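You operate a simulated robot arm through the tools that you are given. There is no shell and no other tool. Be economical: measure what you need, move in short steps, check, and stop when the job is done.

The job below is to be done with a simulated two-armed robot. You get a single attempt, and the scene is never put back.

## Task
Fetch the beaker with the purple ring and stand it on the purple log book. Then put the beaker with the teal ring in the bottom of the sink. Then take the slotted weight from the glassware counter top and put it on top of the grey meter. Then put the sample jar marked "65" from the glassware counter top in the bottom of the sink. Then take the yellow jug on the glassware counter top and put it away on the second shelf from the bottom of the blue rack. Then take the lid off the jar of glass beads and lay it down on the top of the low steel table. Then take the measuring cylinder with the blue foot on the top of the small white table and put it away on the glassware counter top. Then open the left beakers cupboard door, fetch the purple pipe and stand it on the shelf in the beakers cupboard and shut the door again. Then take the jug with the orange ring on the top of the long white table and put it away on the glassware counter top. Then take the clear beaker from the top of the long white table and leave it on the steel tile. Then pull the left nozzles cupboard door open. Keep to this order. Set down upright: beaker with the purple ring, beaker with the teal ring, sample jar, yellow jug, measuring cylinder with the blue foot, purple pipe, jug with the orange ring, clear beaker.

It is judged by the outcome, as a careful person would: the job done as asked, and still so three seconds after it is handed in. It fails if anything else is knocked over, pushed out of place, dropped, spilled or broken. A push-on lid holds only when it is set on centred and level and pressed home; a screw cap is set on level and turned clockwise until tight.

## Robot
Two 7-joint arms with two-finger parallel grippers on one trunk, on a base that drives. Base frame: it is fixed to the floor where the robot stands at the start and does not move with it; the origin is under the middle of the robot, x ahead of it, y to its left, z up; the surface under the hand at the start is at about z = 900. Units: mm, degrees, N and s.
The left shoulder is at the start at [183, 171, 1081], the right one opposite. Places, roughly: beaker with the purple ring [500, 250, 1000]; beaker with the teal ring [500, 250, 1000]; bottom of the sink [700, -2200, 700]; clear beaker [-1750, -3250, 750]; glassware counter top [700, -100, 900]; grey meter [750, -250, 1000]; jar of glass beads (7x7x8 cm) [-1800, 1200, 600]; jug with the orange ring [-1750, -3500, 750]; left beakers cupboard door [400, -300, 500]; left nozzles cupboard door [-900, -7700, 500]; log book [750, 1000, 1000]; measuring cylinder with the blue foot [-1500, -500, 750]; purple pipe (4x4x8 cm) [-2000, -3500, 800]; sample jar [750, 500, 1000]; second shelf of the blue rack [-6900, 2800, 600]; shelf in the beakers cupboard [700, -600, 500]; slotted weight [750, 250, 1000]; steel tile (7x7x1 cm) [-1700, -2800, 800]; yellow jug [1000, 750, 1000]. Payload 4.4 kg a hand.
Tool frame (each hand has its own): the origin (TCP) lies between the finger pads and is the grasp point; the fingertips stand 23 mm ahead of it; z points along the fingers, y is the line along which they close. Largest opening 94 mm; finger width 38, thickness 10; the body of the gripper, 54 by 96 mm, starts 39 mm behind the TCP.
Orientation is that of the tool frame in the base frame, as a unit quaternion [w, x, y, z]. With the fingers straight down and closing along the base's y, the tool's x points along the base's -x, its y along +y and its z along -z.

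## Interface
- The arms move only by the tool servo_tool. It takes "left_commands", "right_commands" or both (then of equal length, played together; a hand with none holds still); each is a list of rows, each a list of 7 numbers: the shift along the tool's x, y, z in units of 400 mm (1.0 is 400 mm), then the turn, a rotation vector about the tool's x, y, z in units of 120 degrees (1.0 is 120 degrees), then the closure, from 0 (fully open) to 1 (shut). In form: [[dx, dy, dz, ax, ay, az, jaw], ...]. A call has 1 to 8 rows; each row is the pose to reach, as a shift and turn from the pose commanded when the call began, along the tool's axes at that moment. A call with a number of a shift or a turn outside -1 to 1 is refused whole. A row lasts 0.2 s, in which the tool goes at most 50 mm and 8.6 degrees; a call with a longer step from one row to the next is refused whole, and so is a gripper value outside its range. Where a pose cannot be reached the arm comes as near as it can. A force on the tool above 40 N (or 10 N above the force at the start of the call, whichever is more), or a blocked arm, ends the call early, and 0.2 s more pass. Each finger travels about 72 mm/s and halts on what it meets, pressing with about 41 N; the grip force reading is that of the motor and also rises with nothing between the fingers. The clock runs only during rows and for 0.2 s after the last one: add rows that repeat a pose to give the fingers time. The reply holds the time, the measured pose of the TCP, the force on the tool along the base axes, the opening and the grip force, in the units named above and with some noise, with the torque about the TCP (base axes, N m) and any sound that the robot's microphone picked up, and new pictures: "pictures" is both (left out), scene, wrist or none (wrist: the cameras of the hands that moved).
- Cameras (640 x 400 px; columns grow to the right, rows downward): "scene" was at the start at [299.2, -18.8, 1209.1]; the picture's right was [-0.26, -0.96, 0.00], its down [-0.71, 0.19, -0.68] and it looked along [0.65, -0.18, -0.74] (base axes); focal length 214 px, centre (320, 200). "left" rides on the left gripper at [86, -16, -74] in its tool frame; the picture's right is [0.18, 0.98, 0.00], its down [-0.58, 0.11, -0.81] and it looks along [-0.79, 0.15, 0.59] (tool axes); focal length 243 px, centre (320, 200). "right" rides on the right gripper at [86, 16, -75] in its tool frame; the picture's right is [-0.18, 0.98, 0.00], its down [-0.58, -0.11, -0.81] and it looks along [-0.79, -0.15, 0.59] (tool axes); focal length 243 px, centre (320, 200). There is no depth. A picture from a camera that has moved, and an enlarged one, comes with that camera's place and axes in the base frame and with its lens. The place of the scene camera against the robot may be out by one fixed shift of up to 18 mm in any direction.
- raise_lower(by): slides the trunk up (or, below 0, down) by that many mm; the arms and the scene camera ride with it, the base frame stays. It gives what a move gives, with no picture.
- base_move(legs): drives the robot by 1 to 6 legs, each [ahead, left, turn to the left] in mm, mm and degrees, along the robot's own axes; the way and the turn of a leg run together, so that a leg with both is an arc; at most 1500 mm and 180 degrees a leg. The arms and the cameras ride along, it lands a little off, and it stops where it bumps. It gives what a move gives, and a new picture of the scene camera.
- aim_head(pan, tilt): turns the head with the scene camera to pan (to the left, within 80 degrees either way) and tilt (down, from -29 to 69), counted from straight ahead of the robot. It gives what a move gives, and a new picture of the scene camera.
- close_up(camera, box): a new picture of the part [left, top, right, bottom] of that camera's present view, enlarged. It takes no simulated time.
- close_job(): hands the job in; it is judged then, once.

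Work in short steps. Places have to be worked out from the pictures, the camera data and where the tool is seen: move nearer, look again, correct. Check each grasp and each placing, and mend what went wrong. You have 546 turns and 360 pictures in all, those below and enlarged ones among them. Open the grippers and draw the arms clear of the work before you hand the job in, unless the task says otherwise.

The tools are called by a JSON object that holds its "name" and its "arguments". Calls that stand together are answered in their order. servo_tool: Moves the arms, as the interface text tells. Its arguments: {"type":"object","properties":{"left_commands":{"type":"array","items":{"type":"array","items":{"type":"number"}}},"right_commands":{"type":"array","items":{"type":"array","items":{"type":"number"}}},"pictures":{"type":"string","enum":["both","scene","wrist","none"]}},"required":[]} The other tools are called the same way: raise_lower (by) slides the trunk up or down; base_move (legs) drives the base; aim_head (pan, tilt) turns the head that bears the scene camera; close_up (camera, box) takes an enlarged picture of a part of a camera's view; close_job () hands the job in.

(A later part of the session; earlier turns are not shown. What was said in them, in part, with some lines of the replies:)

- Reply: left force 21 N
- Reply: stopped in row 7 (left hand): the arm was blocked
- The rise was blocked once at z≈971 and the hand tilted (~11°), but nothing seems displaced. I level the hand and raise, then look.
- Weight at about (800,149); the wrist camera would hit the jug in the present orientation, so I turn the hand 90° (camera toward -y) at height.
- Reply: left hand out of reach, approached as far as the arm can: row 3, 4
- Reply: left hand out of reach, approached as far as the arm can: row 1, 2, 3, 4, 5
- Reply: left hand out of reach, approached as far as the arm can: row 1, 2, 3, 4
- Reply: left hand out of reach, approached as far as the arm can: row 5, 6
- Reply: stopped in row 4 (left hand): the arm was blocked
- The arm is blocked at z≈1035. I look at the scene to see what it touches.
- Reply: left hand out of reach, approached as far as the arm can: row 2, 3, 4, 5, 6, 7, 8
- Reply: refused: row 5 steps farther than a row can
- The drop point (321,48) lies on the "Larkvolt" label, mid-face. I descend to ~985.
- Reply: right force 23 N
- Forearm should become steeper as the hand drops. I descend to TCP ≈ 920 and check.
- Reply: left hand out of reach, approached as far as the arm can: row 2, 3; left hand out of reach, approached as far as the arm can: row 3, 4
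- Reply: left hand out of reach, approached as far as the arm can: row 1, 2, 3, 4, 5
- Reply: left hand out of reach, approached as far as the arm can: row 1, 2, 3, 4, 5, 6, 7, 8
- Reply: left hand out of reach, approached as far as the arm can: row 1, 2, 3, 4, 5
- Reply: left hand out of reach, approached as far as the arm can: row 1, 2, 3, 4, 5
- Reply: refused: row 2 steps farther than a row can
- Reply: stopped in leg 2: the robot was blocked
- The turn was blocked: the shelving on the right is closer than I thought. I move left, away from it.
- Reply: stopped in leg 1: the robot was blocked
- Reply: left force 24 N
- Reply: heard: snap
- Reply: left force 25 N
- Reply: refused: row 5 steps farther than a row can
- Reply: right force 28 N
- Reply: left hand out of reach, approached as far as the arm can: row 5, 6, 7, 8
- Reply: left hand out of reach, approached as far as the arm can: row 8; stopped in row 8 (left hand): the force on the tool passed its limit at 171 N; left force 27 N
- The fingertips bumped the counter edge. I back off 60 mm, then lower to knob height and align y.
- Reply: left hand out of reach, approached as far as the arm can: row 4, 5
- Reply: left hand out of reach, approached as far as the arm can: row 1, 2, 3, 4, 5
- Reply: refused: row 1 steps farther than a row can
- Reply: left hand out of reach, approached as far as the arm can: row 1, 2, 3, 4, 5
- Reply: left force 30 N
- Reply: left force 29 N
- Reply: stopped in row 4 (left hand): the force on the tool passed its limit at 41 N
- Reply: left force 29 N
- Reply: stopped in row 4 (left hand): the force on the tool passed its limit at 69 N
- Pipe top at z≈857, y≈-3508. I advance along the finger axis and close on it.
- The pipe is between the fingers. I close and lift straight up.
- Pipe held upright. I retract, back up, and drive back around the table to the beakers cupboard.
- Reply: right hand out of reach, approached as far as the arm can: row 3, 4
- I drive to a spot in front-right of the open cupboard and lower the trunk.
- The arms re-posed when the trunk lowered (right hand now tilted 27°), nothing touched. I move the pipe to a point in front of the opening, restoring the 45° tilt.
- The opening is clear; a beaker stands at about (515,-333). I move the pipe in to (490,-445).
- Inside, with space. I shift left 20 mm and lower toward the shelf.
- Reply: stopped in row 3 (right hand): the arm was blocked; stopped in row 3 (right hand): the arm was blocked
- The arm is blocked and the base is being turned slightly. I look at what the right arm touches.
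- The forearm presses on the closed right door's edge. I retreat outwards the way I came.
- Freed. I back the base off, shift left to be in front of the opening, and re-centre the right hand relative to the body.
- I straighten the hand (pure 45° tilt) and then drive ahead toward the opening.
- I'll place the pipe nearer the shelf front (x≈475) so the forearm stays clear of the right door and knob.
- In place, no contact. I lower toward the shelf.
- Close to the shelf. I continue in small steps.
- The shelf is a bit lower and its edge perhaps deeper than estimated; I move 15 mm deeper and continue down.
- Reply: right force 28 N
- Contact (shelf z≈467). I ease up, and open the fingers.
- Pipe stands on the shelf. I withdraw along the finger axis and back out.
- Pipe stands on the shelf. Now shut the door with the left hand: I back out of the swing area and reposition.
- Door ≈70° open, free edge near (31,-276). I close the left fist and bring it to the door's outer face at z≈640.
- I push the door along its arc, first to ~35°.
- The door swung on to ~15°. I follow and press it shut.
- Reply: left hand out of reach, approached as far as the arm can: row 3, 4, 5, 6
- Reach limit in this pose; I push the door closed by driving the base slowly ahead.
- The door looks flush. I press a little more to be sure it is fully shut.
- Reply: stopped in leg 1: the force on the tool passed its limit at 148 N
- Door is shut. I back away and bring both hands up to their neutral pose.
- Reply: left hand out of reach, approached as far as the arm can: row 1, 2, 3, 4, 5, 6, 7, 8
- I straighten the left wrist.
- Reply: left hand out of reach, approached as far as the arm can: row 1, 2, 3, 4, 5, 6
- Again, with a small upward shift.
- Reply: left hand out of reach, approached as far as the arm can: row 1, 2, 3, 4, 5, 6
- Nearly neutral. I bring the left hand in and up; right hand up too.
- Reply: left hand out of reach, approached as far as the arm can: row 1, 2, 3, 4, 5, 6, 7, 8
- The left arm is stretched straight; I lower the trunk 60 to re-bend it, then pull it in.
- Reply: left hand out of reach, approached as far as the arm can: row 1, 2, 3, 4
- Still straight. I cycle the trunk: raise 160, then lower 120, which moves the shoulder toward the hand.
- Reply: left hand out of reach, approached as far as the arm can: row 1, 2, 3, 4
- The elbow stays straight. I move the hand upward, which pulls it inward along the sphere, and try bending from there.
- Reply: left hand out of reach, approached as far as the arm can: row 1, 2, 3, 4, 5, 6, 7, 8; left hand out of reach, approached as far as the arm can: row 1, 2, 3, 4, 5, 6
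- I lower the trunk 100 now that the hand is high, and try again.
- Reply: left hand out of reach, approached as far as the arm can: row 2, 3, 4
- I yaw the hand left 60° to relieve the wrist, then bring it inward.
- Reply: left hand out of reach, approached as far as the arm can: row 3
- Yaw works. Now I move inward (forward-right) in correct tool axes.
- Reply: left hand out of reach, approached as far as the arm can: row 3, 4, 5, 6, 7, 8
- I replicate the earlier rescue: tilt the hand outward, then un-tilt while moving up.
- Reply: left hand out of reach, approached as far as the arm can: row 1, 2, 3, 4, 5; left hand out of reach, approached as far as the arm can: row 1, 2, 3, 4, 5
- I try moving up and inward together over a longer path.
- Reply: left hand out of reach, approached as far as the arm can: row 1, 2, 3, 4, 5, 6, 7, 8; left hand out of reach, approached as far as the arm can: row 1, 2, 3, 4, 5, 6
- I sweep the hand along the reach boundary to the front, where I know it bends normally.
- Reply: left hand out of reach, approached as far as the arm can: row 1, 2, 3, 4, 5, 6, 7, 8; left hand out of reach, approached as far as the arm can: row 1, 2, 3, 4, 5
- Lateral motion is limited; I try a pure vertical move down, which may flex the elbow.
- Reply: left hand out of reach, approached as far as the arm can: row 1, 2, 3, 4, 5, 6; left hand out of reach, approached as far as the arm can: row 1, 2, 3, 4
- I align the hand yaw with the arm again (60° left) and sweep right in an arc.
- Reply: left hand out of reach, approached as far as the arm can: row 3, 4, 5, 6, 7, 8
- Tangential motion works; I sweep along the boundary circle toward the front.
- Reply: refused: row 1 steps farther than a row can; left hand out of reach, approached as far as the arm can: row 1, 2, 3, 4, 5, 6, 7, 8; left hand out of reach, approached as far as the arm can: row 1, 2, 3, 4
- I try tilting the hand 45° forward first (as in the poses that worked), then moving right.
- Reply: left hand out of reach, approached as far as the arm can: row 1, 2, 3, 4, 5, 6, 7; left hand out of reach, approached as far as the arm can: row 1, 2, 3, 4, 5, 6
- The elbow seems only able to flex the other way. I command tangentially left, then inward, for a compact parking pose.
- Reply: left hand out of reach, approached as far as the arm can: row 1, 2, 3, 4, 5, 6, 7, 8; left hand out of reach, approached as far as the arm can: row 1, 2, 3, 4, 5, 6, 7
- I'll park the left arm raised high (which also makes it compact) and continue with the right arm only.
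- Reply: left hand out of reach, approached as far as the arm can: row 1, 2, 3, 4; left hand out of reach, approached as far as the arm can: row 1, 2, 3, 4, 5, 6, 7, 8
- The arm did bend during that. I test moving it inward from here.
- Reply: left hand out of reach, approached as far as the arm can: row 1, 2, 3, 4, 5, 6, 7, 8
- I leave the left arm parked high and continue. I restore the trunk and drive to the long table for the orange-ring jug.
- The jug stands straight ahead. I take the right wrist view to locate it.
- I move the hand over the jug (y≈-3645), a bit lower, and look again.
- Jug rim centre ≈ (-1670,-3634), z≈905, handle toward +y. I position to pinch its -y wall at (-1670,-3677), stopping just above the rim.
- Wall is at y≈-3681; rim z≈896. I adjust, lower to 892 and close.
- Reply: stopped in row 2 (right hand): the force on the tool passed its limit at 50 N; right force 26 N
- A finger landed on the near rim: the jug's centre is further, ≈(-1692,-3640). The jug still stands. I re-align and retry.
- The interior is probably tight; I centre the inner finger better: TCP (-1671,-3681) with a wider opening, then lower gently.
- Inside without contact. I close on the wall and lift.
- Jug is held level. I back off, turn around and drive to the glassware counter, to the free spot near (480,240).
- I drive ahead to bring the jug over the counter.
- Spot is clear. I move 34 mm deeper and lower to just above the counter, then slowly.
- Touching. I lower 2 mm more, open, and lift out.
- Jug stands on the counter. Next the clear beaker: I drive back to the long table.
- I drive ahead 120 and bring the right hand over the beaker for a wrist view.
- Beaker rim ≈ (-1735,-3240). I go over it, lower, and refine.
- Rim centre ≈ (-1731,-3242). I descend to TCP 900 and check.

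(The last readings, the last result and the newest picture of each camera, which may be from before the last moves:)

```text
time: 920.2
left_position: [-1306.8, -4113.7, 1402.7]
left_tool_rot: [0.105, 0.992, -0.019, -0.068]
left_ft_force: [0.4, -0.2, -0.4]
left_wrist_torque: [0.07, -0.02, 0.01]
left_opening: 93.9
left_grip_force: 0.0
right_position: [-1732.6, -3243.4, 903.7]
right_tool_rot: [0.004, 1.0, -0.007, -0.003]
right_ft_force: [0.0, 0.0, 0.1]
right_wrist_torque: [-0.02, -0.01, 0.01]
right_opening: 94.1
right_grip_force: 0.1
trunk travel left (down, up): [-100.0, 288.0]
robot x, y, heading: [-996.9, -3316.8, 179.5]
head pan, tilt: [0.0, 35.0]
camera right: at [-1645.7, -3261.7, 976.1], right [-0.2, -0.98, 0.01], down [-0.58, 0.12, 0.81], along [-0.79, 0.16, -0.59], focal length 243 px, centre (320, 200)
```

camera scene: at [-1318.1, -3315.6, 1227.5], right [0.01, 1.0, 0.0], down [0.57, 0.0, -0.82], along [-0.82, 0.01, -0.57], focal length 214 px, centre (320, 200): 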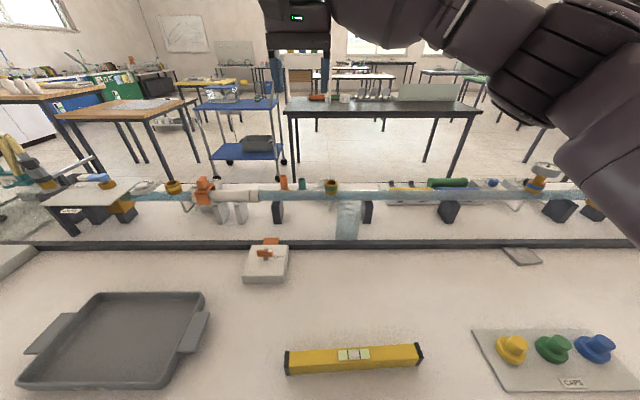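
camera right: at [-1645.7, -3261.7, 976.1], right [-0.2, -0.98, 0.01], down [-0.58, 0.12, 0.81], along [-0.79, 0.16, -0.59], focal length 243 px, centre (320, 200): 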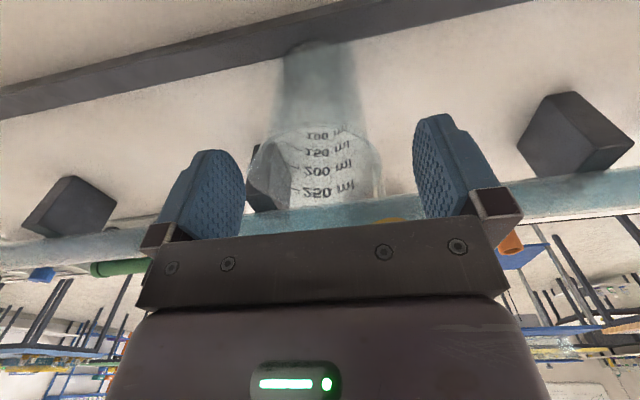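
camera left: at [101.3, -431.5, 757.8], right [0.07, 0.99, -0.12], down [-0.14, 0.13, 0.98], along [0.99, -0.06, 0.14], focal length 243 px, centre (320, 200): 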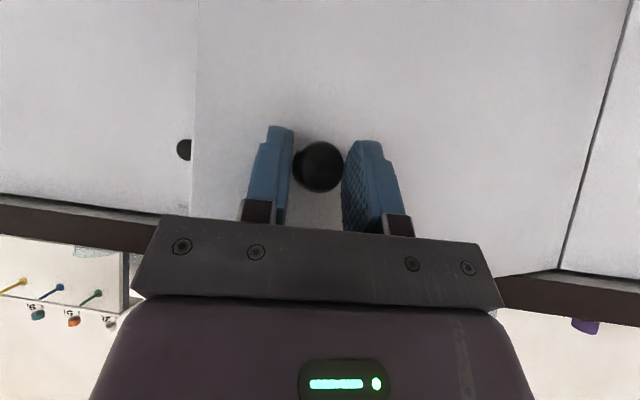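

The beaker is between the fingers (rim z≈907). I lower 15 mm and close, then lift.

{"name": "servo_tool", "arguments": {"right_commands": [[0, 0.003, 0.037, 0, 0, 0, 0], [0, 0.003, 0.037, 0, 0, 0, 0.4], [0, 0.003, 0.037, 0, 0, 0, 0.8], [0, 0.003, 0.037, 0, 0, 0, 0.8], [0, 0.003, 0.037, 0, 0, 0, 0.8]], "pictures": "none"}}

{"name": "servo_tool", "arguments": {"right_commands": [[0, 0, -0.04, 0, 0, 0, 0.8], [0, 0, -0.14, 0, 0, 0, 0.8], [0, 0, -0.25, 0, 0, 0, 0.8], [0, 0, -0.37, 0, 0, 0, 0.8], [0, 0, -0.49, 0, 0, 0, 0.8], [0, 0, -0.61, 0, 0, 0, 0.8]], "pictures": "wrist"}}

```text
time: 921.4
left_position: [-1305.7, -4113.0, 1404.4]
left_tool_rot: [0.105, 0.992, -0.018, -0.069]
left_ft_force: [0.7, -0.3, 0.5]
left_wrist_torque: [0.0, 0.02, -0.01]
left_opening: 93.9
left_grip_force: 0.0
right_position: [-1731.1, -3246.6, 888.1]
right_tool_rot: [0.002, 1.0, -0.008, -0.003]
right_ft_force: [-0.2, -0.4, -0.5]
right_wrist_torque: [0.0, 0.03, -0.02]
right_opening: 62.7
right_grip_force: 40.8
trunk travel left (down, up): [-100.0, 288.0]
robot x, y, heading: [-996.4, -3320.9, 179.8]
head pan, tilt: [0.0, 35.0]
```

```text
time: 922.8
left_position: [-1303.0, -4114.0, 1404.7]
left_tool_rot: [0.105, 0.992, -0.018, -0.069]
left_ft_force: [0.4, -1.1, 0.1]
left_wrist_torque: [0.0, 0.03, -0.02]
left_opening: 93.9
left_grip_force: 0.0
right_position: [-1729.3, -3242.3, 1135.8]
right_tool_rot: [0.002, 1.0, -0.007, -0.003]
right_ft_force: [0.0, -0.1, -0.4]
right_wrist_torque: [0.01, 0.01, 0.01]
right_opening: 62.6
right_grip_force: 41.0
trunk travel left (down, up): [-100.0, 288.0]
robot x, y, heading: [-993.7, -3317.3, 179.8]
head pan, tilt: [0.0, 35.0]
camera right: at [-1642.0, -3259.8, 1208.7], right [-0.2, -0.98, 0.01], down [-0.57, 0.12, 0.81], along [-0.79, 0.16, -0.59], focal length 243 px, centre (320, 200)
```

right: 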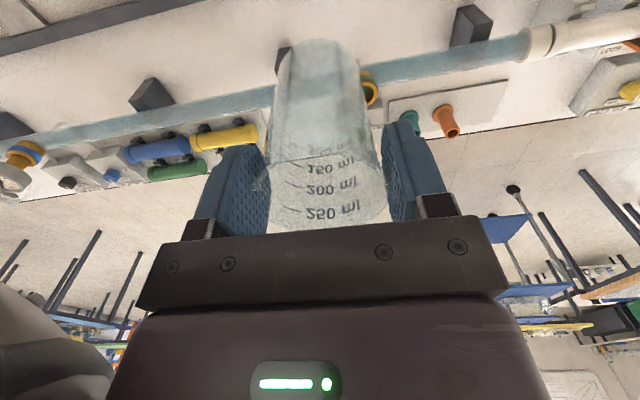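

Beaker held. I drive right 485 so the hand is near the steel tile, and look.

{"name": "base_move", "arguments": {"legs": [[0, -485, 0]]}}

{"name": "close_up", "arguments": {"camera": "right", "box": [0, 0, 640, 400]}}

```text
time: 927.5
left_position: [-1303.9, -3636.5, 1403.9]
left_tool_rot: [0.104, 0.992, -0.019, -0.069]
left_ft_force: [0.3, 0.0, 0.8]
left_wrist_torque: [0.0, 0.02, 0.0]
left_opening: 93.9
left_grip_force: 0.0
right_position: [-1726.5, -2764.6, 1133.5]
right_tool_rot: [0.002, 1.0, -0.01, -0.002]
right_ft_force: [0.0, -0.1, -0.1]
right_wrist_torque: [0.0, -0.01, 0.02]
right_opening: 62.8
right_grip_force: 40.8
trunk travel left (down, up): [-100.0, 288.0]
robot x, y, heading: [-992.4, -2844.7, 179.4]
head pan, tilt: [0.0, 35.0]
camera scene: at [-1314.9, -2838.9, 1227.1], right [0.01, 1.0, 0.0], down [0.57, -0.01, -0.82], along [-0.82, 0.01, -0.57], focal length 214 px, centre (320, 200)
```

scene: 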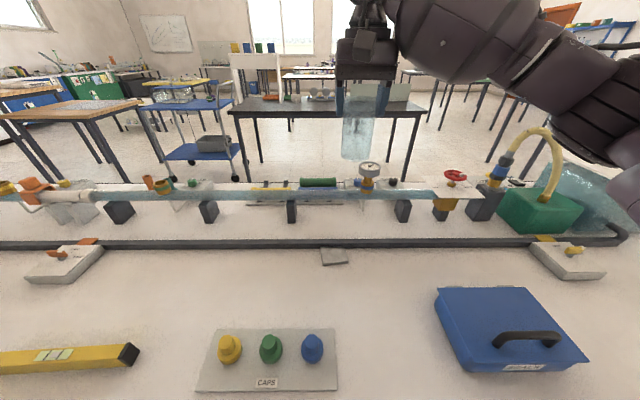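

```text
1.00 times, centred on (320, 200) of right (not enlarged: the box is as wide or as high as the picture)
camera zoom: at [-1639.8, -2782.0, 1206.9], right [-0.2, -0.98, 0.01], down [-0.57, 0.12, 0.81], along [-0.79, 0.16, -0.59], focal length 243 px, centre (320, 200)
```

zoom: 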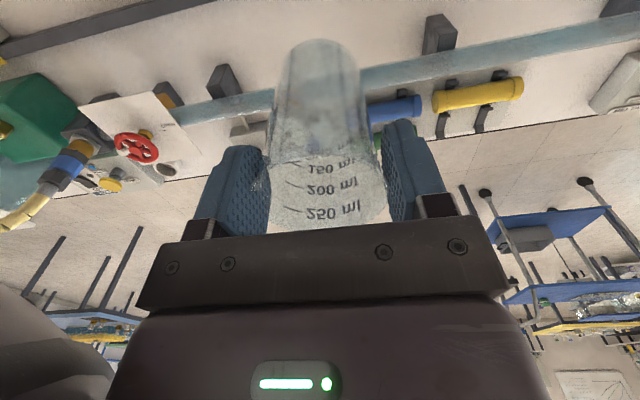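

I retract the hand 130 mm so the wrist camera sees the tile.

{"name": "servo_tool", "arguments": {"right_commands": [[0.11, 0, 0, 0, 0, 0, 0.8], [0.22, 0, 0, 0, 0, 0, 0.8], [0.33, 0, 0, 0, 0, 0, 0.8]], "pictures": "wrist"}}

```text
time: 928.3
left_position: [-1302.6, -3636.5, 1403.7]
left_tool_rot: [0.105, 0.992, -0.02, -0.07]
left_ft_force: [0.5, -0.2, 0.5]
left_wrist_torque: [0.02, 0.02, -0.03]
left_opening: 94.1
left_grip_force: 0.2
right_position: [-1596.2, -2767.0, 1133.4]
right_tool_rot: [0.002, 1.0, -0.01, -0.004]
right_ft_force: [1.2, 0.5, -0.6]
right_wrist_torque: [0.02, -0.03, 0.02]
right_opening: 62.3
right_grip_force: 41.2
trunk travel left (down, up): [-100.0, 288.0]
robot x, y, heading: [-991.4, -2842.6, 179.6]
head pan, tilt: [0.0, 35.0]
camera right: at [-1508.9, -2784.7, 1206.4], right [-0.2, -0.98, 0.01], down [-0.57, 0.12, 0.81], along [-0.79, 0.16, -0.59], focal length 243 px, centre (320, 200)
```

right: 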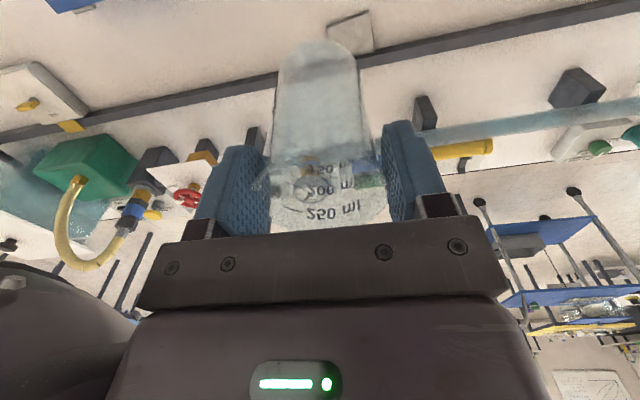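

Tile centre ≈ (-1662,-2800), top z≈789. I move the beaker over it and lower to ~945 for an alignment check.

{"name": "servo_tool", "arguments": {"right_commands": [[-0.09, 0.04, 0, 0, 0, 0, 0.8], [-0.1755, 0.086, 0.02, 0, 0, 0, 0.8], [-0.1755, 0.086, 0.14, 0, 0, 0, 0.8], [-0.1755, 0.086, 0.26, 0, 0, 0, 0.8], [-0.1755, 0.086, 0.38, 0, 0, 0, 0.8], [-0.1755, 0.086, 0.47, 0, 0, 0, 0.8]], "pictures": "both"}}

```text
time: 929.7
left_position: [-1304.5, -3636.9, 1402.2]
left_tool_rot: [0.105, 0.992, -0.02, -0.068]
left_ft_force: [0.4, -0.7, 0.8]
left_wrist_torque: [-0.02, 0.02, 0.0]
left_opening: 94.2
left_grip_force: 0.1
right_position: [-1667.1, -2801.6, 942.3]
right_tool_rot: [0.003, 1.0, -0.009, -0.002]
right_ft_force: [-0.5, 0.2, -0.3]
right_wrist_torque: [0.0, -0.01, 0.03]
right_opening: 62.3
right_grip_force: 40.8
trunk travel left (down, up): [-100.0, 288.0]
robot x, y, heading: [-992.2, -2844.1, 179.7]
head pan, tilt: [0.0, 35.0]
camera scene: at [-1315.5, -2839.1, 1226.9], right [0.01, 1.0, 0.0], down [0.57, 0.0, -0.82], along [-0.82, 0.01, -0.57], focal length 214 px, centre (320, 200)
camera right: at [-1580.4, -2818.1, 1016.2], right [-0.2, -0.98, 0.01], down [-0.58, 0.12, 0.81], along [-0.79, 0.16, -0.59], focal length 243 px, centre (320, 200)
```

scene: 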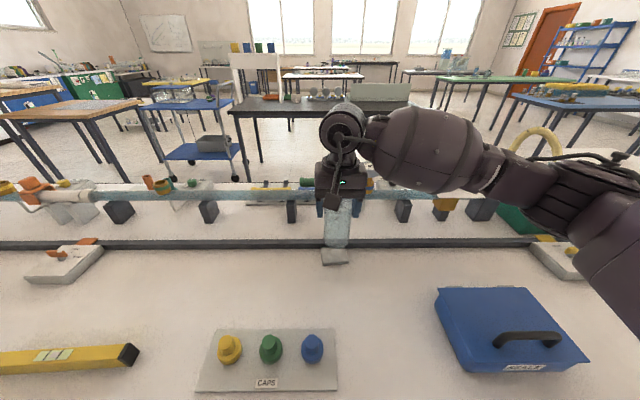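
right: 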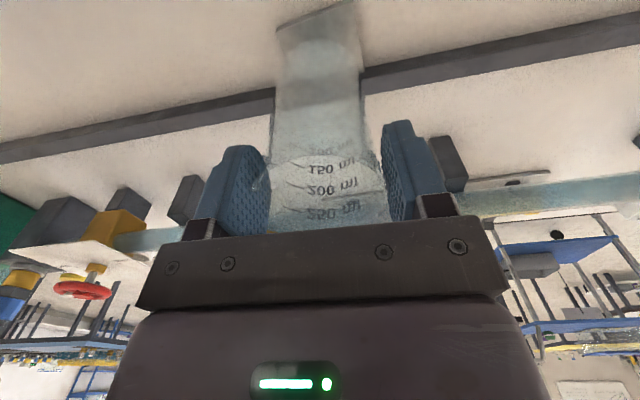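

I shift 8 mm toward the tile centre and lower to contact.

{"name": "servo_tool", "arguments": {"right_commands": [[-0.02, 0, 0.03, 0, 0, 0, 0.8], [-0.02, 0, 0.06, 0, 0, 0, 0.8], [-0.02, 0, 0.085, 0, 0, 0, 0.8]], "pictures": "wrist"}}

{"name": "close_up", "arguments": {"camera": "scene", "box": [280, 180, 400, 280]}}

```text
time: 930.5
left_position: [-1304.1, -3637.0, 1404.1]
left_tool_rot: [0.105, 0.992, -0.021, -0.069]
left_ft_force: [0.0, -0.3, 0.1]
left_wrist_torque: [0.0, -0.01, -0.01]
left_opening: 93.9
left_grip_force: 0.0
right_position: [-1675.6, -2801.2, 910.0]
right_tool_rot: [0.002, 1.0, -0.009, -0.003]
right_ft_force: [-0.4, 0.8, 0.2]
right_wrist_torque: [0.02, 0.0, 0.01]
right_opening: 62.1
right_grip_force: 40.8
trunk travel left (down, up): [-100.0, 288.0]
robot x, y, heading: [-991.9, -2845.6, 179.6]
head pan, tilt: [0.0, 35.0]
camera right: at [-1588.0, -2817.8, 983.7], right [-0.2, -0.98, 0.01], down [-0.58, 0.12, 0.81], along [-0.79, 0.16, -0.59], focal length 243 px, centre (320, 200)
```

right: 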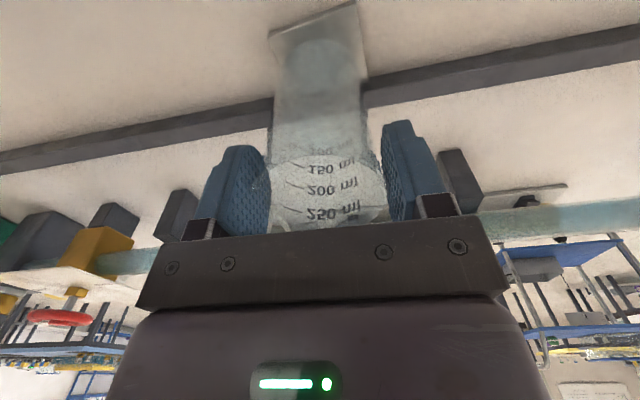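

```text
4.00 times, centred on (340, 230) of scene
camera zoom: at [-1315.1, -2839.1, 1227.1], right [0.01, 1.0, 0.0], down [0.57, 0.0, -0.82], along [-0.82, 0.01, -0.57], focal length 858 px, centre (240, 80)
```

zoom: 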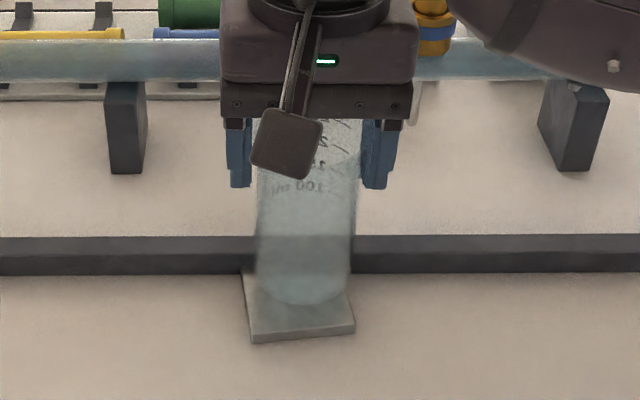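

Alignment looks good on the tile. I lower slowly to contact.

{"name": "servo_tool", "arguments": {"right_commands": [[0, 0, 0.01, 0, 0, 0, 0.8], [0, 0, 0.02, 0, 0, 0, 0.8], [0, 0, 0.028, 0, 0, 0, 0.8]], "pictures": "none"}}

{"name": "servo_tool", "arguments": {"right_commands": [[0, 0, 0.006, 0, 0, 0, 0.8], [0, 0, 0.012, 0, 0, 0, 0.8]], "pictures": "none"}}

```text
time: 931.3
left_position: [-1303.0, -3635.7, 1403.9]
left_tool_rot: [0.103, 0.992, -0.02, -0.069]
left_ft_force: [-0.7, 0.4, 0.0]
left_wrist_torque: [0.01, 0.03, -0.01]
left_opening: 94.1
left_grip_force: 0.1
right_position: [-1674.2, -2801.5, 900.9]
right_tool_rot: [0.003, 1.0, -0.01, -0.003]
right_ft_force: [0.8, 0.0, -0.6]
right_wrist_torque: [0.02, 0.01, 0.01]
right_opening: 62.1
right_grip_force: 40.9
trunk travel left (down, up): [-100.0, 288.0]
robot x, y, heading: [-989.5, -2844.1, 179.5]
head pan, tilt: [0.0, 35.0]
```

```text
time: 931.9
left_position: [-1302.6, -3636.0, 1404.5]
left_tool_rot: [0.104, 0.992, -0.02, -0.069]
left_ft_force: [-0.4, -0.5, 0.5]
left_wrist_torque: [-0.01, -0.01, -0.03]
left_opening: 94.0
left_grip_force: 0.1
right_position: [-1674.3, -2800.6, 896.9]
right_tool_rot: [0.003, 1.0, -0.009, -0.005]
right_ft_force: [-0.4, -1.1, 5.7]
right_wrist_torque: [-0.05, -0.11, -0.02]
right_opening: 62.3
right_grip_force: 40.8
trunk travel left (down, up): [-100.0, 288.0]
robot x, y, heading: [-994.8, -2840.6, 179.5]
head pan, tilt: [0.0, 35.0]
```

Contact at TCP≈897, as expected for the tile top. I release and rise.

{"name": "servo_tool", "arguments": {"right_commands": [[0, 0, 0.002, 0, 0, 0, 0.8], [0, 0, 0, 0, 0, 0, 0.4], [0, 0, 0, 0, 0, 0, 0.1], [0, 0, 0, 0, 0, 0, 0], [0, 0, -0.06, 0, 0, 0, 0], [0, 0, -0.17, 0, 0, 0, 0], [0, 0, -0.29, 0, 0, 0, 0], [0, 0, -0.41, 0, 0, 0, 0]], "pictures": "scene"}}

{"name": "close_up", "arguments": {"camera": "scene", "box": [280, 180, 400, 280]}}

```text
time: 933.7
left_position: [-1302.3, -3637.1, 1403.7]
left_tool_rot: [0.103, 0.992, -0.02, -0.07]
left_ft_force: [-0.1, 0.0, -0.2]
left_wrist_torque: [-0.01, 0.04, 0.01]
left_opening: 94.0
left_grip_force: 0.1
right_position: [-1674.9, -2798.6, 1063.9]
right_tool_rot: [0.003, 1.0, -0.009, -0.002]
right_ft_force: [0.0, -0.7, 0.5]
right_wrist_torque: [-0.03, 0.02, 0.01]
right_opening: 94.0
right_grip_force: 0.1
trunk travel left (down, up): [-100.0, 288.0]
robot x, y, heading: [-994.5, -2842.7, 179.6]
head pan, tilt: [0.0, 35.0]
camera scene: at [-1313.8, -2839.3, 1227.7], right [0.01, 1.0, 0.0], down [0.57, 0.0, -0.82], along [-0.82, 0.01, -0.57], focal length 214 px, centre (320, 200)
```

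scene: 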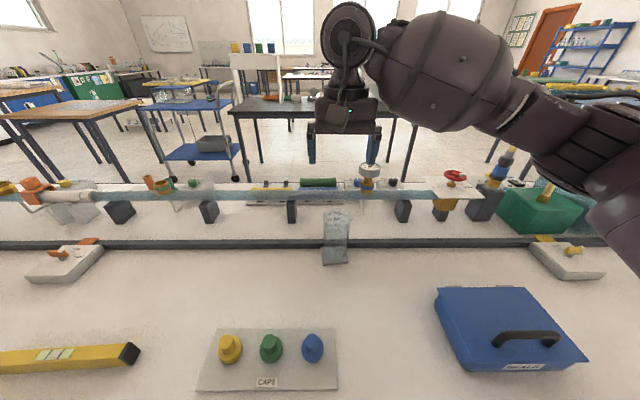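

```text
4.00 times, centred on (340, 230) of scene
camera zoom: at [-1313.8, -2839.3, 1227.7], right [0.01, 1.0, 0.0], down [0.57, 0.0, -0.82], along [-0.82, 0.01, -0.57], focal length 858 px, centre (240, 80)
```

zoom: 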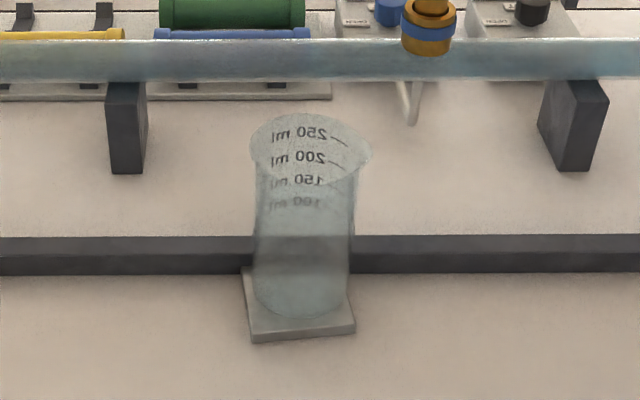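

Beaker stands on the tile. Last: the nozzles cupboard. I raise the hand, back off, turn to face -y and drive toward it.

{"name": "servo_tool", "arguments": {"right_commands": [[0, 0, -0.1, 0, 0, 0, 0], [0.05, 0, -0.2, 0, 0, 0, 0], [0.1, 0, -0.3, 0, 0, 0, 0]], "pictures": "none"}}

{"name": "base_move", "arguments": {"legs": [[-380, 0, 0], [0, 0, 90.4], [1400, 0, 0], [1300, 0, 0]]}}

{"name": "aim_head", "arguments": {"pan": 0, "tilt": 15}}

```text
time: 934.5
left_position: [-1300.9, -3636.8, 1404.3]
left_tool_rot: [0.105, 0.992, -0.019, -0.07]
left_ft_force: [0.1, 0.1, 0.4]
left_wrist_torque: [0.0, 0.03, -0.01]
left_opening: 93.9
left_grip_force: 0.0
right_position: [-1631.1, -2801.7, 1182.4]
right_tool_rot: [0.002, 1.0, -0.009, -0.003]
right_ft_force: [1.1, -0.1, 0.4]
right_wrist_torque: [0.03, 0.0, -0.02]
right_opening: 94.0
right_grip_force: 0.0
trunk travel left (down, up): [-100.0, 288.0]
robot x, y, heading: [-991.1, -2844.5, 179.3]
head pan, tilt: [0.0, 35.0]
```

```text
time: 953.4
left_position: [236.2, -5820.6, 1402.7]
left_tool_rot: [0.121, 0.706, 0.697, 0.027]
left_ft_force: [0.0, 0.3, -0.5]
left_wrist_torque: [-0.01, -0.01, 0.0]
left_opening: 94.1
left_grip_force: 0.1
right_position: [-592.5, -6172.1, 1180.3]
right_tool_rot: [0.004, 0.705, 0.71, 0.0]
right_ft_force: [-0.7, 0.6, -0.1]
right_wrist_torque: [0.02, 0.02, -0.03]
right_opening: 94.1
right_grip_force: 0.0
trunk travel left (down, up): [-100.0, 288.0]
robot x, y, heading: [-562.9, -5529.8, -88.9]
head pan, tilt: [0.0, 35.0]
camera scene: at [-565.8, -5844.2, 1227.2], right [-1.0, -0.02, 0.0], down [-0.01, 0.57, -0.82], along [0.01, -0.82, -0.57], focal length 214 px, centre (320, 200)
```

scene: 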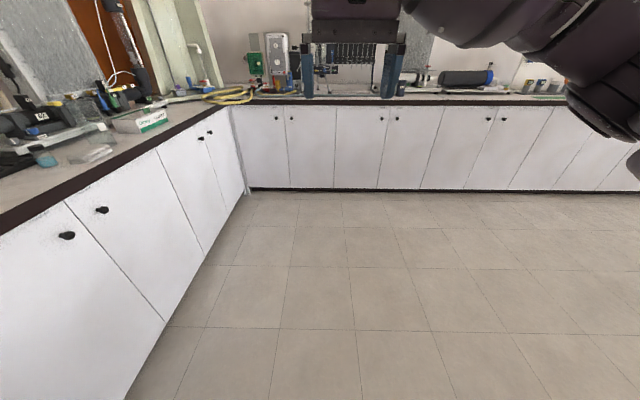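

```text
time: 954.2
left_position: [236.5, -5820.8, 1403.5]
left_tool_rot: [0.122, 0.706, 0.697, 0.026]
left_ft_force: [-0.1, -0.1, 0.4]
left_wrist_torque: [-0.02, 0.01, 0.01]
left_opening: 94.0
left_grip_force: 0.0
right_position: [-591.6, -6171.8, 1178.6]
right_tool_rot: [0.004, 0.704, 0.71, 0.0]
right_ft_force: [-0.7, -0.6, -0.3]
right_wrist_torque: [0.0, 0.04, -0.01]
right_opening: 94.1
right_grip_force: 0.1
trunk travel left (down, up): [-100.0, 288.0]
robot x, y, heading: [-565.0, -5529.6, -89.0]
head pan, tilt: [0.0, 15.0]
camera scene: at [-565.7, -5849.5, 1259.1], right [-1.0, -0.02, 0.0], down [0.0, 0.26, -0.97], along [0.02, -0.97, -0.26], focal length 214 px, centre (320, 200)
```

scene: 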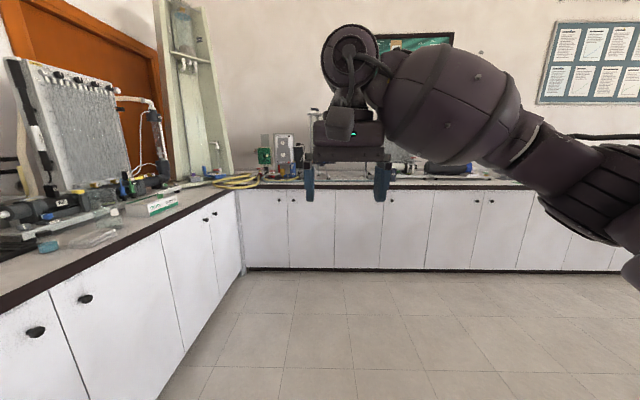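

South-wall cupboards ahead; the left nozzles door's knob should be near (-1091,-7760,755). I shift right and drive up to it.

{"name": "base_move", "arguments": {"legs": [[0, -300, -1], [1280, 0, 0]]}}

{"name": "aim_head", "arguments": {"pan": 0, "tilt": 35}}

```text
time: 963.5
left_position: [-49.6, -7115.2, 1402.9]
left_tool_rot: [0.122, 0.705, 0.698, 0.026]
left_ft_force: [0.4, 0.5, 0.0]
left_wrist_torque: [-0.03, 0.01, 0.0]
left_opening: 94.0
left_grip_force: 0.2
right_position: [-876.9, -7468.5, 1179.8]
right_tool_rot: [0.004, 0.704, 0.71, 0.0]
right_ft_force: [-0.1, -0.9, 0.2]
right_wrist_torque: [0.01, -0.02, 0.01]
right_opening: 93.9
right_grip_force: 0.1
trunk travel left (down, up): [-100.0, 288.0]
robot x, y, heading: [-850.9, -6826.4, -88.9]
head pan, tilt: [0.0, 15.0]
camera scene: at [-851.6, -7145.8, 1259.2], right [-1.0, -0.02, 0.0], down [-0.01, 0.26, -0.97], along [0.02, -0.97, -0.26], focal length 214 px, centre (320, 200)
```

scene: 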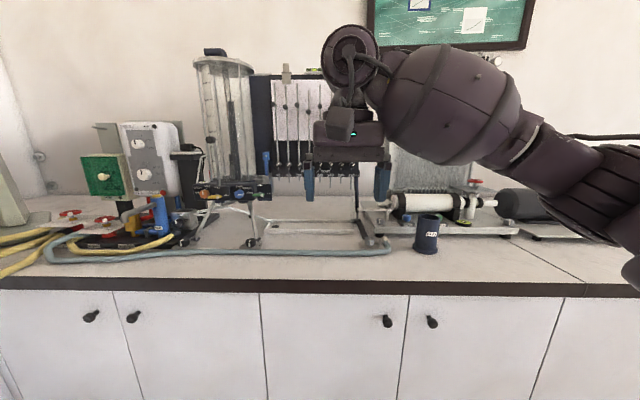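

```text
time: 964.4
left_position: [-50.5, -7114.6, 1402.9]
left_tool_rot: [0.121, 0.705, 0.698, 0.027]
left_ft_force: [-0.3, 0.0, -0.2]
left_wrist_torque: [-0.04, 0.05, -0.01]
left_opening: 94.1
left_grip_force: 0.0
right_position: [-876.2, -7468.8, 1180.8]
right_tool_rot: [0.003, 0.703, 0.711, 0.0]
right_ft_force: [0.7, 0.0, -0.5]
right_wrist_torque: [-0.04, 0.01, -0.03]
right_opening: 94.4
right_grip_force: 0.1
trunk travel left (down, up): [-100.0, 288.0]
robot x, y, heading: [-848.2, -6826.6, -88.8]
head pan, tilt: [0.0, 35.0]
camera scene: at [-851.8, -7140.4, 1227.2], right [-1.0, -0.02, 0.0], down [-0.01, 0.57, -0.82], along [0.02, -0.82, -0.57], focal length 214 px, centre (320, 200)
```

scene: 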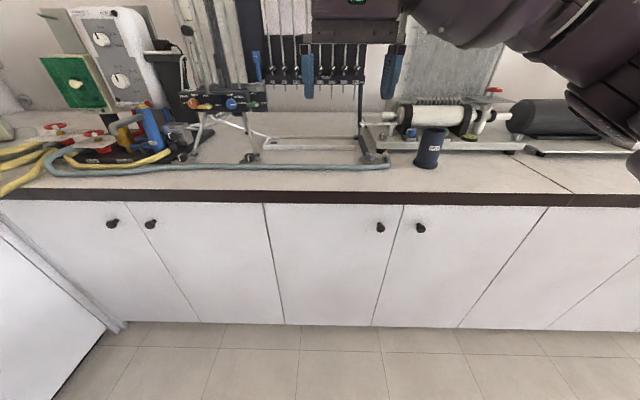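

Knob ≈ (-1030,-7637,758). I bring the right hand to a pre-point in front of and above it, tilting 45° forward.

{"name": "servo_tool", "arguments": {"right_commands": [[-0.028, -0.048, 0.088, 0, -0.047, 0, 0.2], [-0.056, -0.097, 0.176, 0, -0.094, 0, 0.4], [-0.084, -0.145, 0.263, 0, -0.141, 0, 0.4], [-0.11, -0.194, 0.351, 0, -0.188, 0, 0.4], [-0.14, -0.242, 0.439, 0, -0.235, 0, 0.4], [-0.167, -0.29, 0.527, 0, -0.282, 0, 0.4], [-0.195, -0.339, 0.615, 0, -0.329, 0, 0.4], [-0.223, -0.3875, 0.7, 0, -0.375, 0, 0.4]], "pictures": "wrist"}}

```text
time: 966.2
left_position: [-50.4, -7115.8, 1402.7]
left_tool_rot: [0.121, 0.706, 0.698, 0.029]
left_ft_force: [-0.6, -0.7, 0.2]
left_wrist_torque: [0.01, -0.04, 0.01]
left_opening: 94.0
left_grip_force: 0.0
right_position: [-1028.5, -7565.6, 899.2]
right_tool_rot: [0.276, 0.65, 0.655, -0.269]
right_ft_force: [-0.5, 0.8, 0.4]
right_wrist_torque: [-0.01, -0.02, -0.01]
right_opening: 56.4
right_grip_force: 0.0
trunk travel left (down, up): [-100.0, 288.0]
robot x, y, heading: [-852.3, -6826.2, -88.8]
head pan, tilt: [0.0, 35.0]
camera right: at [-1013.0, -7450.6, 889.2], right [0.98, -0.12, 0.14], down [-0.12, 0.16, 0.98], along [-0.14, -0.98, 0.15], focal length 243 px, centre (320, 200)
```

right: 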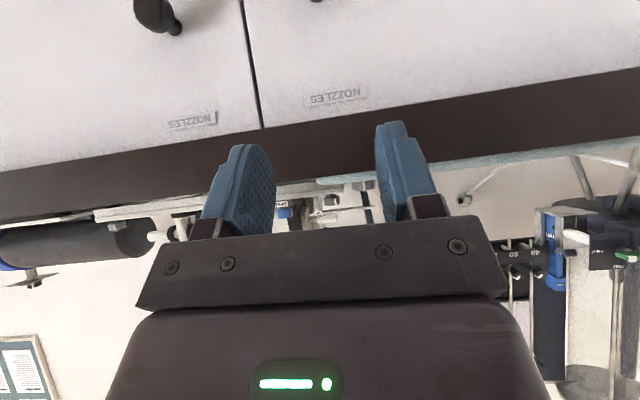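

"NOZZLES" label confirmed; left door is to image right. I lower 84 mm to see its knob.

{"name": "servo_tool", "arguments": {"right_commands": [[0.057, 0.008, 0.09, 0, 0, 0, 0.4], [0.114, 0.015, 0.183, 0, 0, 0, 0.4]], "pictures": "wrist"}}

```text
time: 966.8
left_position: [-49.6, -7116.4, 1402.8]
left_tool_rot: [0.121, 0.705, 0.698, 0.027]
left_ft_force: [0.2, -0.5, 0.0]
left_wrist_torque: [0.03, 0.01, -0.01]
left_opening: 94.0
left_grip_force: 0.1
right_position: [-1022.8, -7584.0, 815.7]
right_tool_rot: [0.277, 0.649, 0.655, -0.27]
right_ft_force: [-0.7, -1.1, -0.5]
right_wrist_torque: [-0.02, 0.01, 0.01]
right_opening: 56.8
right_grip_force: 0.0
trunk travel left (down, up): [-100.0, 288.0]
robot x, y, heading: [-849.8, -6825.7, -89.0]
head pan, tilt: [0.0, 35.0]
camera right: at [-1007.4, -7469.4, 805.8], right [0.98, -0.12, 0.14], down [-0.12, 0.16, 0.98], along [-0.14, -0.98, 0.15], focal length 243 px, centre (320, 200)
```

right: 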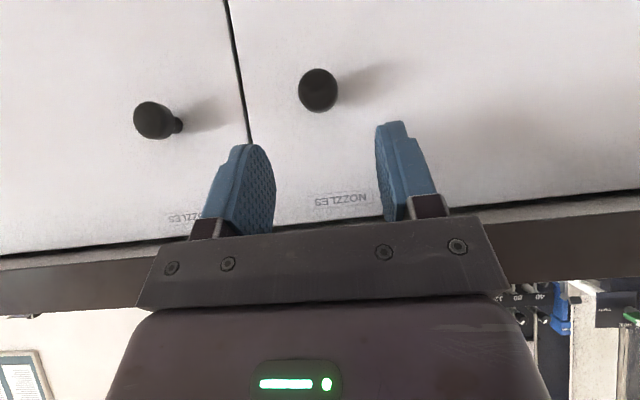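

Knob at (-1022,-7635,759). I advance onto it and close.

{"name": "servo_tool", "arguments": {"right_commands": [[0.008, 0.002, 0.08, 0, 0, 0, 0.4], [0.017, 0.002, 0.158, 0, 0, 0, 0.4], [0.017, 0.002, 0.158, 0, 0, 0, 0.7], [0.017, 0.002, 0.158, 0, 0, 0, 0.9], [0.017, 0.002, 0.158, 0, 0, 0, 0.9]], "pictures": "wrist"}}

```text
time: 968.0
left_position: [-51.4, -7114.8, 1403.5]
left_tool_rot: [0.123, 0.706, 0.697, 0.026]
left_ft_force: [0.6, -0.1, -0.1]
left_wrist_torque: [0.01, 0.04, -0.01]
left_opening: 93.8
left_grip_force: 0.0
right_position: [-1023.3, -7620.0, 765.9]
right_tool_rot: [0.275, 0.65, 0.655, -0.27]
right_ft_force: [-9.6, 0.2, -2.5]
right_wrist_torque: [-0.55, 0.19, -0.43]
right_opening: 26.6
right_grip_force: 44.7
trunk travel left (down, up): [-100.0, 288.0]
robot x, y, heading: [-848.2, -6826.0, -88.7]
head pan, tilt: [0.0, 35.0]
camera right: at [-1007.6, -7507.0, 755.3], right [0.98, -0.12, 0.13], down [-0.11, 0.16, 0.98], along [-0.14, -0.98, 0.15], focal length 243 px, centre (320, 200)
```

right: 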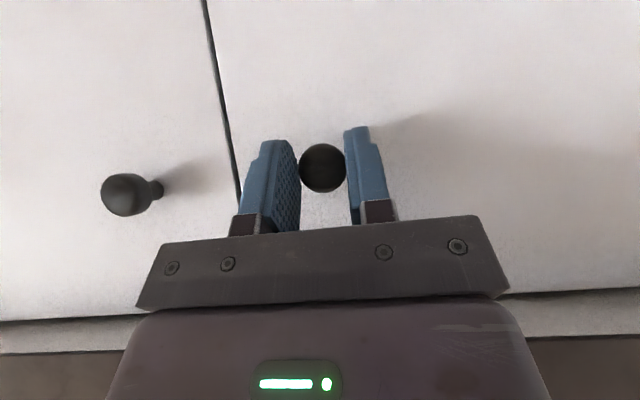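

Gripped. I pull the door along its arc to ~17°.

{"name": "servo_tool", "arguments": {"right_commands": [[0.03, 0.002, -0.03, 0, 0, 0, 0.9], [0.06, 0.008, -0.06, 0, 0, 0, 0.9], [0.093, 0.0175, -0.094, 0, 0, 0, 0.9], [0.138, 0.033, -0.14, 0, 0, 0, 0.9], [0.183, 0.0525, -0.185, 0, 0, 0, 0.9]], "pictures": "scene"}}

```text
time: 969.2
left_position: [-50.2, -7113.9, 1403.9]
left_tool_rot: [0.122, 0.705, 0.698, 0.027]
left_ft_force: [-0.1, -0.5, 1.0]
left_wrist_torque: [-0.02, -0.03, -0.01]
left_opening: 94.2
left_grip_force: 0.1
right_position: [-1002.5, -7515.0, 764.7]
right_tool_rot: [0.275, 0.65, 0.656, -0.268]
right_ft_force: [-16.9, 7.0, -0.9]
right_wrist_torque: [0.8, 0.08, -0.27]
right_opening: 29.3
right_grip_force: 44.7
trunk travel left (down, up): [-100.0, 288.0]
robot x, y, heading: [-848.7, -6824.2, -88.7]
head pan, tilt: [0.0, 35.0]
camera scene: at [-852.6, -7139.9, 1227.3], right [-1.0, -0.02, 0.0], down [-0.01, 0.57, -0.82], along [0.02, -0.82, -0.57], focal length 214 px, centre (320, 200)
```

scene: 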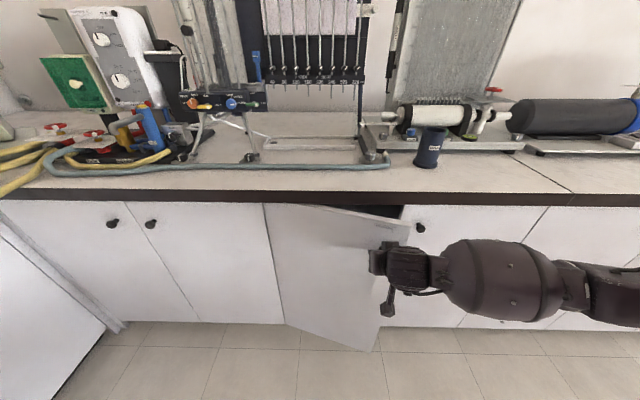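

Door is opening. I continue along the arc to ~40° with hand yaw.

{"name": "servo_tool", "arguments": {"right_commands": [[0.0545, 0.034, -0.055, 0.033, 0, 0.033, 0.9], [0.109, 0.072, -0.11, 0.065, 0, 0.065, 0.9], [0.1635, 0.122, -0.1655, 0.098, 0, 0.098, 0.9], [0.2145, 0.18, -0.217, 0.13, 0, 0.13, 0.9]], "pictures": "none"}}

```text
time: 970.2
left_position: [-48.1, -7113.9, 1402.8]
left_tool_rot: [0.12, 0.704, 0.699, 0.027]
left_ft_force: [-1.2, -1.2, 0.3]
left_wrist_torque: [-0.01, 0.0, -0.01]
left_opening: 94.2
left_grip_force: 0.1
right_position: [-927.6, -7404.1, 766.3]
right_tool_rot: [0.228, 0.756, 0.531, -0.307]
right_ft_force: [13.7, -10.5, -13.5]
right_wrist_torque: [0.95, -0.36, 0.56]
right_opening: 29.4
right_grip_force: 44.7
trunk travel left (down, up): [-100.0, 288.0]
robot x, y, heading: [-851.3, -6824.1, -88.6]
head pan, tilt: [0.0, 35.0]
stopped in row 4 (right hand): the force on the tool passed its limit at 48 N (the readings are from after the stop); the commanded pose is now the measured one
```

Door ≈40° open. I continue to ~55°.

{"name": "servo_tool", "arguments": {"right_commands": [[0.04, 0.028, -0.04, 0.022, 0, 0.022, 0.9], [0.08, 0.056, -0.079, 0.044, 0, 0.044, 0.9], [0.115, 0.09, -0.112, 0.066, 0, 0.066, 0.9], [0.149, 0.1255, -0.1455, 0.088, 0, 0.088, 0.9]], "pictures": "scene"}}

```text
time: 971.3
left_position: [-47.9, -7113.5, 1403.8]
left_tool_rot: [0.121, 0.704, 0.699, 0.028]
left_ft_force: [-0.1, -0.6, -0.4]
left_wrist_torque: [-0.04, 0.0, 0.04]
left_opening: 94.1
left_grip_force: 0.0
right_position: [-853.0, -7344.4, 765.7]
right_tool_rot: [0.188, 0.82, 0.425, -0.333]
right_ft_force: [8.5, -13.6, -16.0]
right_wrist_torque: [0.07, -0.45, 0.16]
right_opening: 29.5
right_grip_force: 44.6
trunk travel left (down, up): [-100.0, 288.0]
robot x, y, heading: [-848.9, -6824.5, -88.7]
head pan, tilt: [0.0, 35.0]
stopped in row 4 (right hand): the force on the tool passed its limit at 41 N (the readings are from after the stop); the commanded pose is now the measured one
camera scene: at [-849.4, -7143.3, 1226.6], right [-1.0, -0.02, 0.0], down [-0.01, 0.57, -0.82], along [0.02, -0.82, -0.58], focal length 214 px, centre (320, 200)
```

scene: 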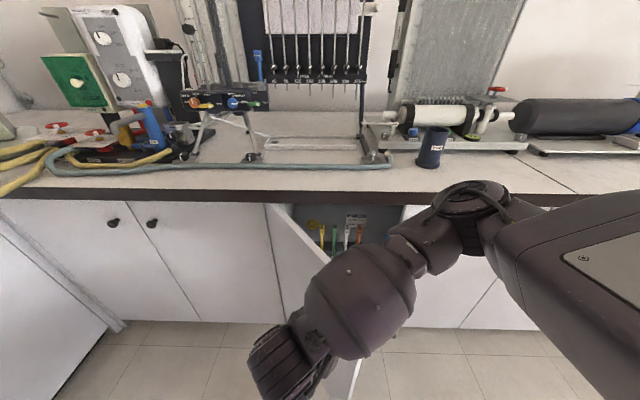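

Door ≈55° open. I swing it further by moving the base gently back-left while holding the knob.

{"name": "base_move", "arguments": {"legs": [[-30, 70, 0]]}}

```text
time: 972.7
left_position: [20.9, -7077.9, 1404.2]
left_tool_rot: [0.122, 0.704, 0.7, 0.025]
left_ft_force: [0.0, 0.4, 1.0]
left_wrist_torque: [0.03, -0.01, 0.01]
left_opening: 93.9
left_grip_force: 0.0
right_position: [-784.8, -7305.6, 770.7]
right_tool_rot: [0.187, 0.819, 0.427, -0.334]
right_ft_force: [-3.8, 7.9, 16.0]
right_wrist_torque: [-0.4, 0.61, -0.1]
right_opening: 26.6
right_grip_force: 45.0
trunk travel left (down, up): [-100.0, 288.0]
robot x, y, heading: [-783.3, -6791.6, -88.9]
head pan, tilt: [0.0, 35.0]
stopped in leg 1: the force on the tool passed its limit at 41 N (the readings are from after the stop); the commanded pose is now the measured one
camera scene: at [-780.9, -7106.7, 1227.8], right [-1.0, -0.02, 0.0], down [-0.01, 0.57, -0.82], along [0.02, -0.82, -0.57], focal length 214 px, centre (320, 200)
```

scene: 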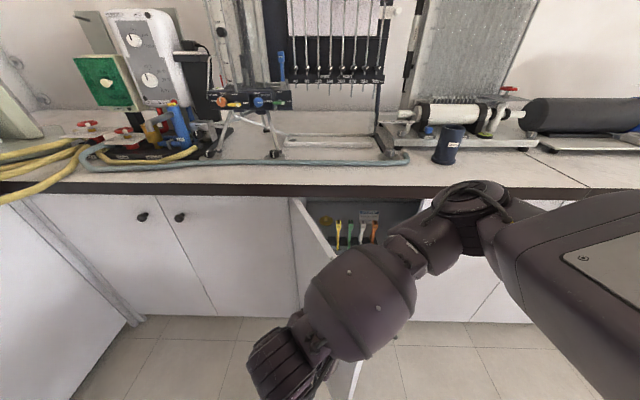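

Door ≈68° open. I release the knob, retreat and lift, then check.

{"name": "servo_tool", "arguments": {"right_commands": [[0, 0, 0, 0, 0, 0, 0.4], [0, 0, -0.02, 0, 0, 0, 0.2], [0, 0, -0.08, 0, 0, 0, 0.1], [-0.04, 0, -0.15, 0, 0, 0, 0], [-0.12, 0, -0.23, 0, 0, 0, 0], [-0.2, 0, -0.31, 0, 0, 0, 0], [-0.28, 0, -0.39, 0, 0, 0, 0], [-0.36, 0, -0.47, 0, 0, 0, 0]], "pictures": "none"}}

{"name": "base_move", "arguments": {"legs": [[-400, 0, 0]]}}

```text
time: 974.5
left_position: [21.9, -7078.2, 1403.4]
left_tool_rot: [0.123, 0.703, 0.7, 0.026]
left_ft_force: [-0.7, -0.4, 0.3]
left_wrist_torque: [-0.03, 0.0, 0.01]
left_opening: 94.1
left_grip_force: 0.0
right_position: [-771.1, -7276.7, 1001.5]
right_tool_rot: [0.185, 0.82, 0.428, -0.333]
right_ft_force: [-0.2, -0.2, 0.3]
right_wrist_torque: [0.01, -0.01, 0.0]
right_opening: 94.2
right_grip_force: 0.1
trunk travel left (down, up): [-100.0, 288.0]
robot x, y, heading: [-782.2, -6792.5, -88.4]
head pan, tilt: [0.0, 35.0]
```

```text
time: 977.0
left_position: [12.6, -6673.3, 1402.6]
left_tool_rot: [0.121, 0.701, 0.702, 0.027]
left_ft_force: [0.0, -0.4, 0.9]
left_wrist_torque: [0.01, -0.03, 0.0]
left_opening: 94.2
left_grip_force: 0.0
right_position: [-776.9, -6880.9, 1000.7]
right_tool_rot: [0.187, 0.818, 0.432, -0.332]
right_ft_force: [-0.1, -0.1, 0.4]
right_wrist_torque: [0.01, -0.02, -0.01]
right_opening: 94.1
right_grip_force: 0.0
trunk travel left (down, up): [-100.0, 288.0]
robot x, y, heading: [-794.6, -6397.9, -87.9]
head pan, tilt: [0.0, 35.0]
camera scene: at [-788.8, -6709.3, 1227.1], right [-1.0, -0.03, 0.0], down [-0.02, 0.57, -0.82], along [0.03, -0.82, -0.57], focal length 214 px, centre (320, 200)
```

scene: 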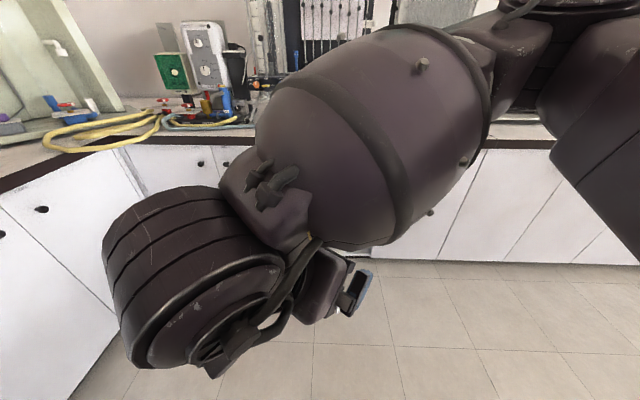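

The arm blocks the view; I turn the robot left 45° and look right to check the door.

{"name": "base_move", "arguments": {"legs": [[0, 0, 45]]}}

{"name": "aim_head", "arguments": {"pan": -50, "tilt": 30}}

```text
time: 979.5
left_position: [-20.0, -6032.4, 1403.7]
left_tool_rot: [0.103, 0.384, 0.915, 0.071]
left_ft_force: [0.4, -0.5, -0.2]
left_wrist_torque: [-0.01, -0.01, -0.01]
left_opening: 94.0
left_grip_force: 0.2
right_position: [-441.7, -6732.6, 1000.0]
right_tool_rot: [0.298, 0.594, 0.708, -0.237]
right_ft_force: [0.3, 0.5, 0.2]
right_wrist_torque: [0.03, 0.02, 0.02]
right_opening: 94.2
right_grip_force: 0.0
trunk travel left (down, up): [-100.0, 288.0]
robot x, y, heading: [-792.0, -6393.1, -44.1]
head pan, tilt: [0.0, 35.0]
camera scene: at [-570.3, -6611.8, 1227.1], right [-0.69, -0.72, 0.0], down [-0.41, 0.4, -0.82], along [0.59, -0.57, -0.57], focal length 214 px, centre (320, 200)
```

scene: 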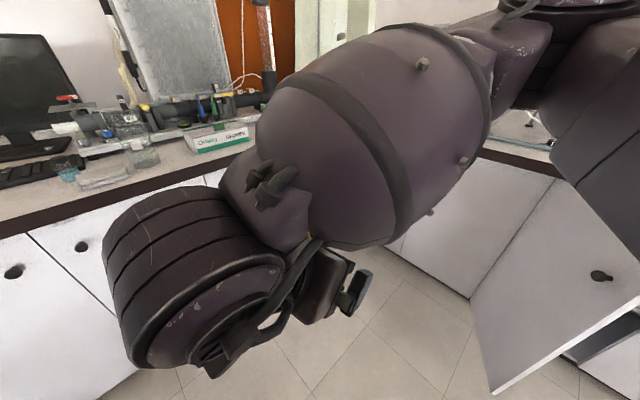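

```text
time: 980.6
left_position: [-20.0, -6033.5, 1403.7]
left_tool_rot: [0.103, 0.385, 0.914, 0.072]
left_ft_force: [-0.3, 0.5, -0.5]
left_wrist_torque: [0.0, 0.03, -0.03]
left_opening: 94.0
left_grip_force: 0.0
right_position: [-443.1, -6732.2, 1000.7]
right_tool_rot: [0.297, 0.595, 0.708, -0.237]
right_ft_force: [0.2, 1.0, 0.7]
right_wrist_torque: [0.0, 0.03, 0.08]
right_opening: 94.1
right_grip_force: 0.1
trunk travel left (down, up): [-100.0, 288.0]
robot x, y, heading: [-791.7, -6394.3, -44.0]
head pan, tilt: [-50.0, 30.0]
camera scene: at [-640.0, -6641.3, 1234.9], right [-1.0, 0.07, 0.0], down [0.03, 0.5, -0.87], along [-0.06, -0.86, -0.5], focal length 214 px, centre (320, 200)
```

scene: 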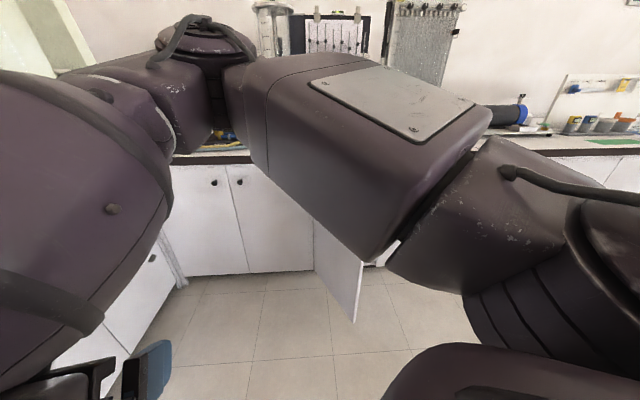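

All steps appear done: the nozzles door stands open, both grippers are open and the arms are clear. I hand the job in.

{"name": "close_job", "arguments": {}}

```text
The job is handed in.
```

I did all eleven steps in the order you gave and handed the job in; both grippers were open and the arms clear of the work at the end.

- **Objects placed:** Everything was seen in its place after I let go. I did not drive back to look again at the ones placed earlier.
- **Beakers cupboard:** The purple pipe stands on the shelf and the left door is pressed shut. I pressed it with a brief 148 N stop, and I could not see the pipe afterwards.
- **Nozzles cupboard:** The left door stands about 65–70° open, not fully open.
- **Bumps along the way:**
  - The wrist rested on the tall orange-footed cylinder.
  - The robot was blocked beside the shelving, either by the arm against an upright or by the base.
  - The fingertips hit the counter edge at 171 N.
  - The forearm pressed on the right beakers door.
  - An arm caught something, possibly the faucet, while lifting out of the sink.
  - I saw no damage and nothing out of place after any of these.
- **Handling:** The weight and the "65" jar were each set down once on a free bit of counter so the other hand could take them. The orange-ring jug was nudged a few millimetres before I gripped it.
- **Left arm:** It locked up late in the job, so I parked it raised to the left and did the last steps with the right arm. It is still in that raised position.
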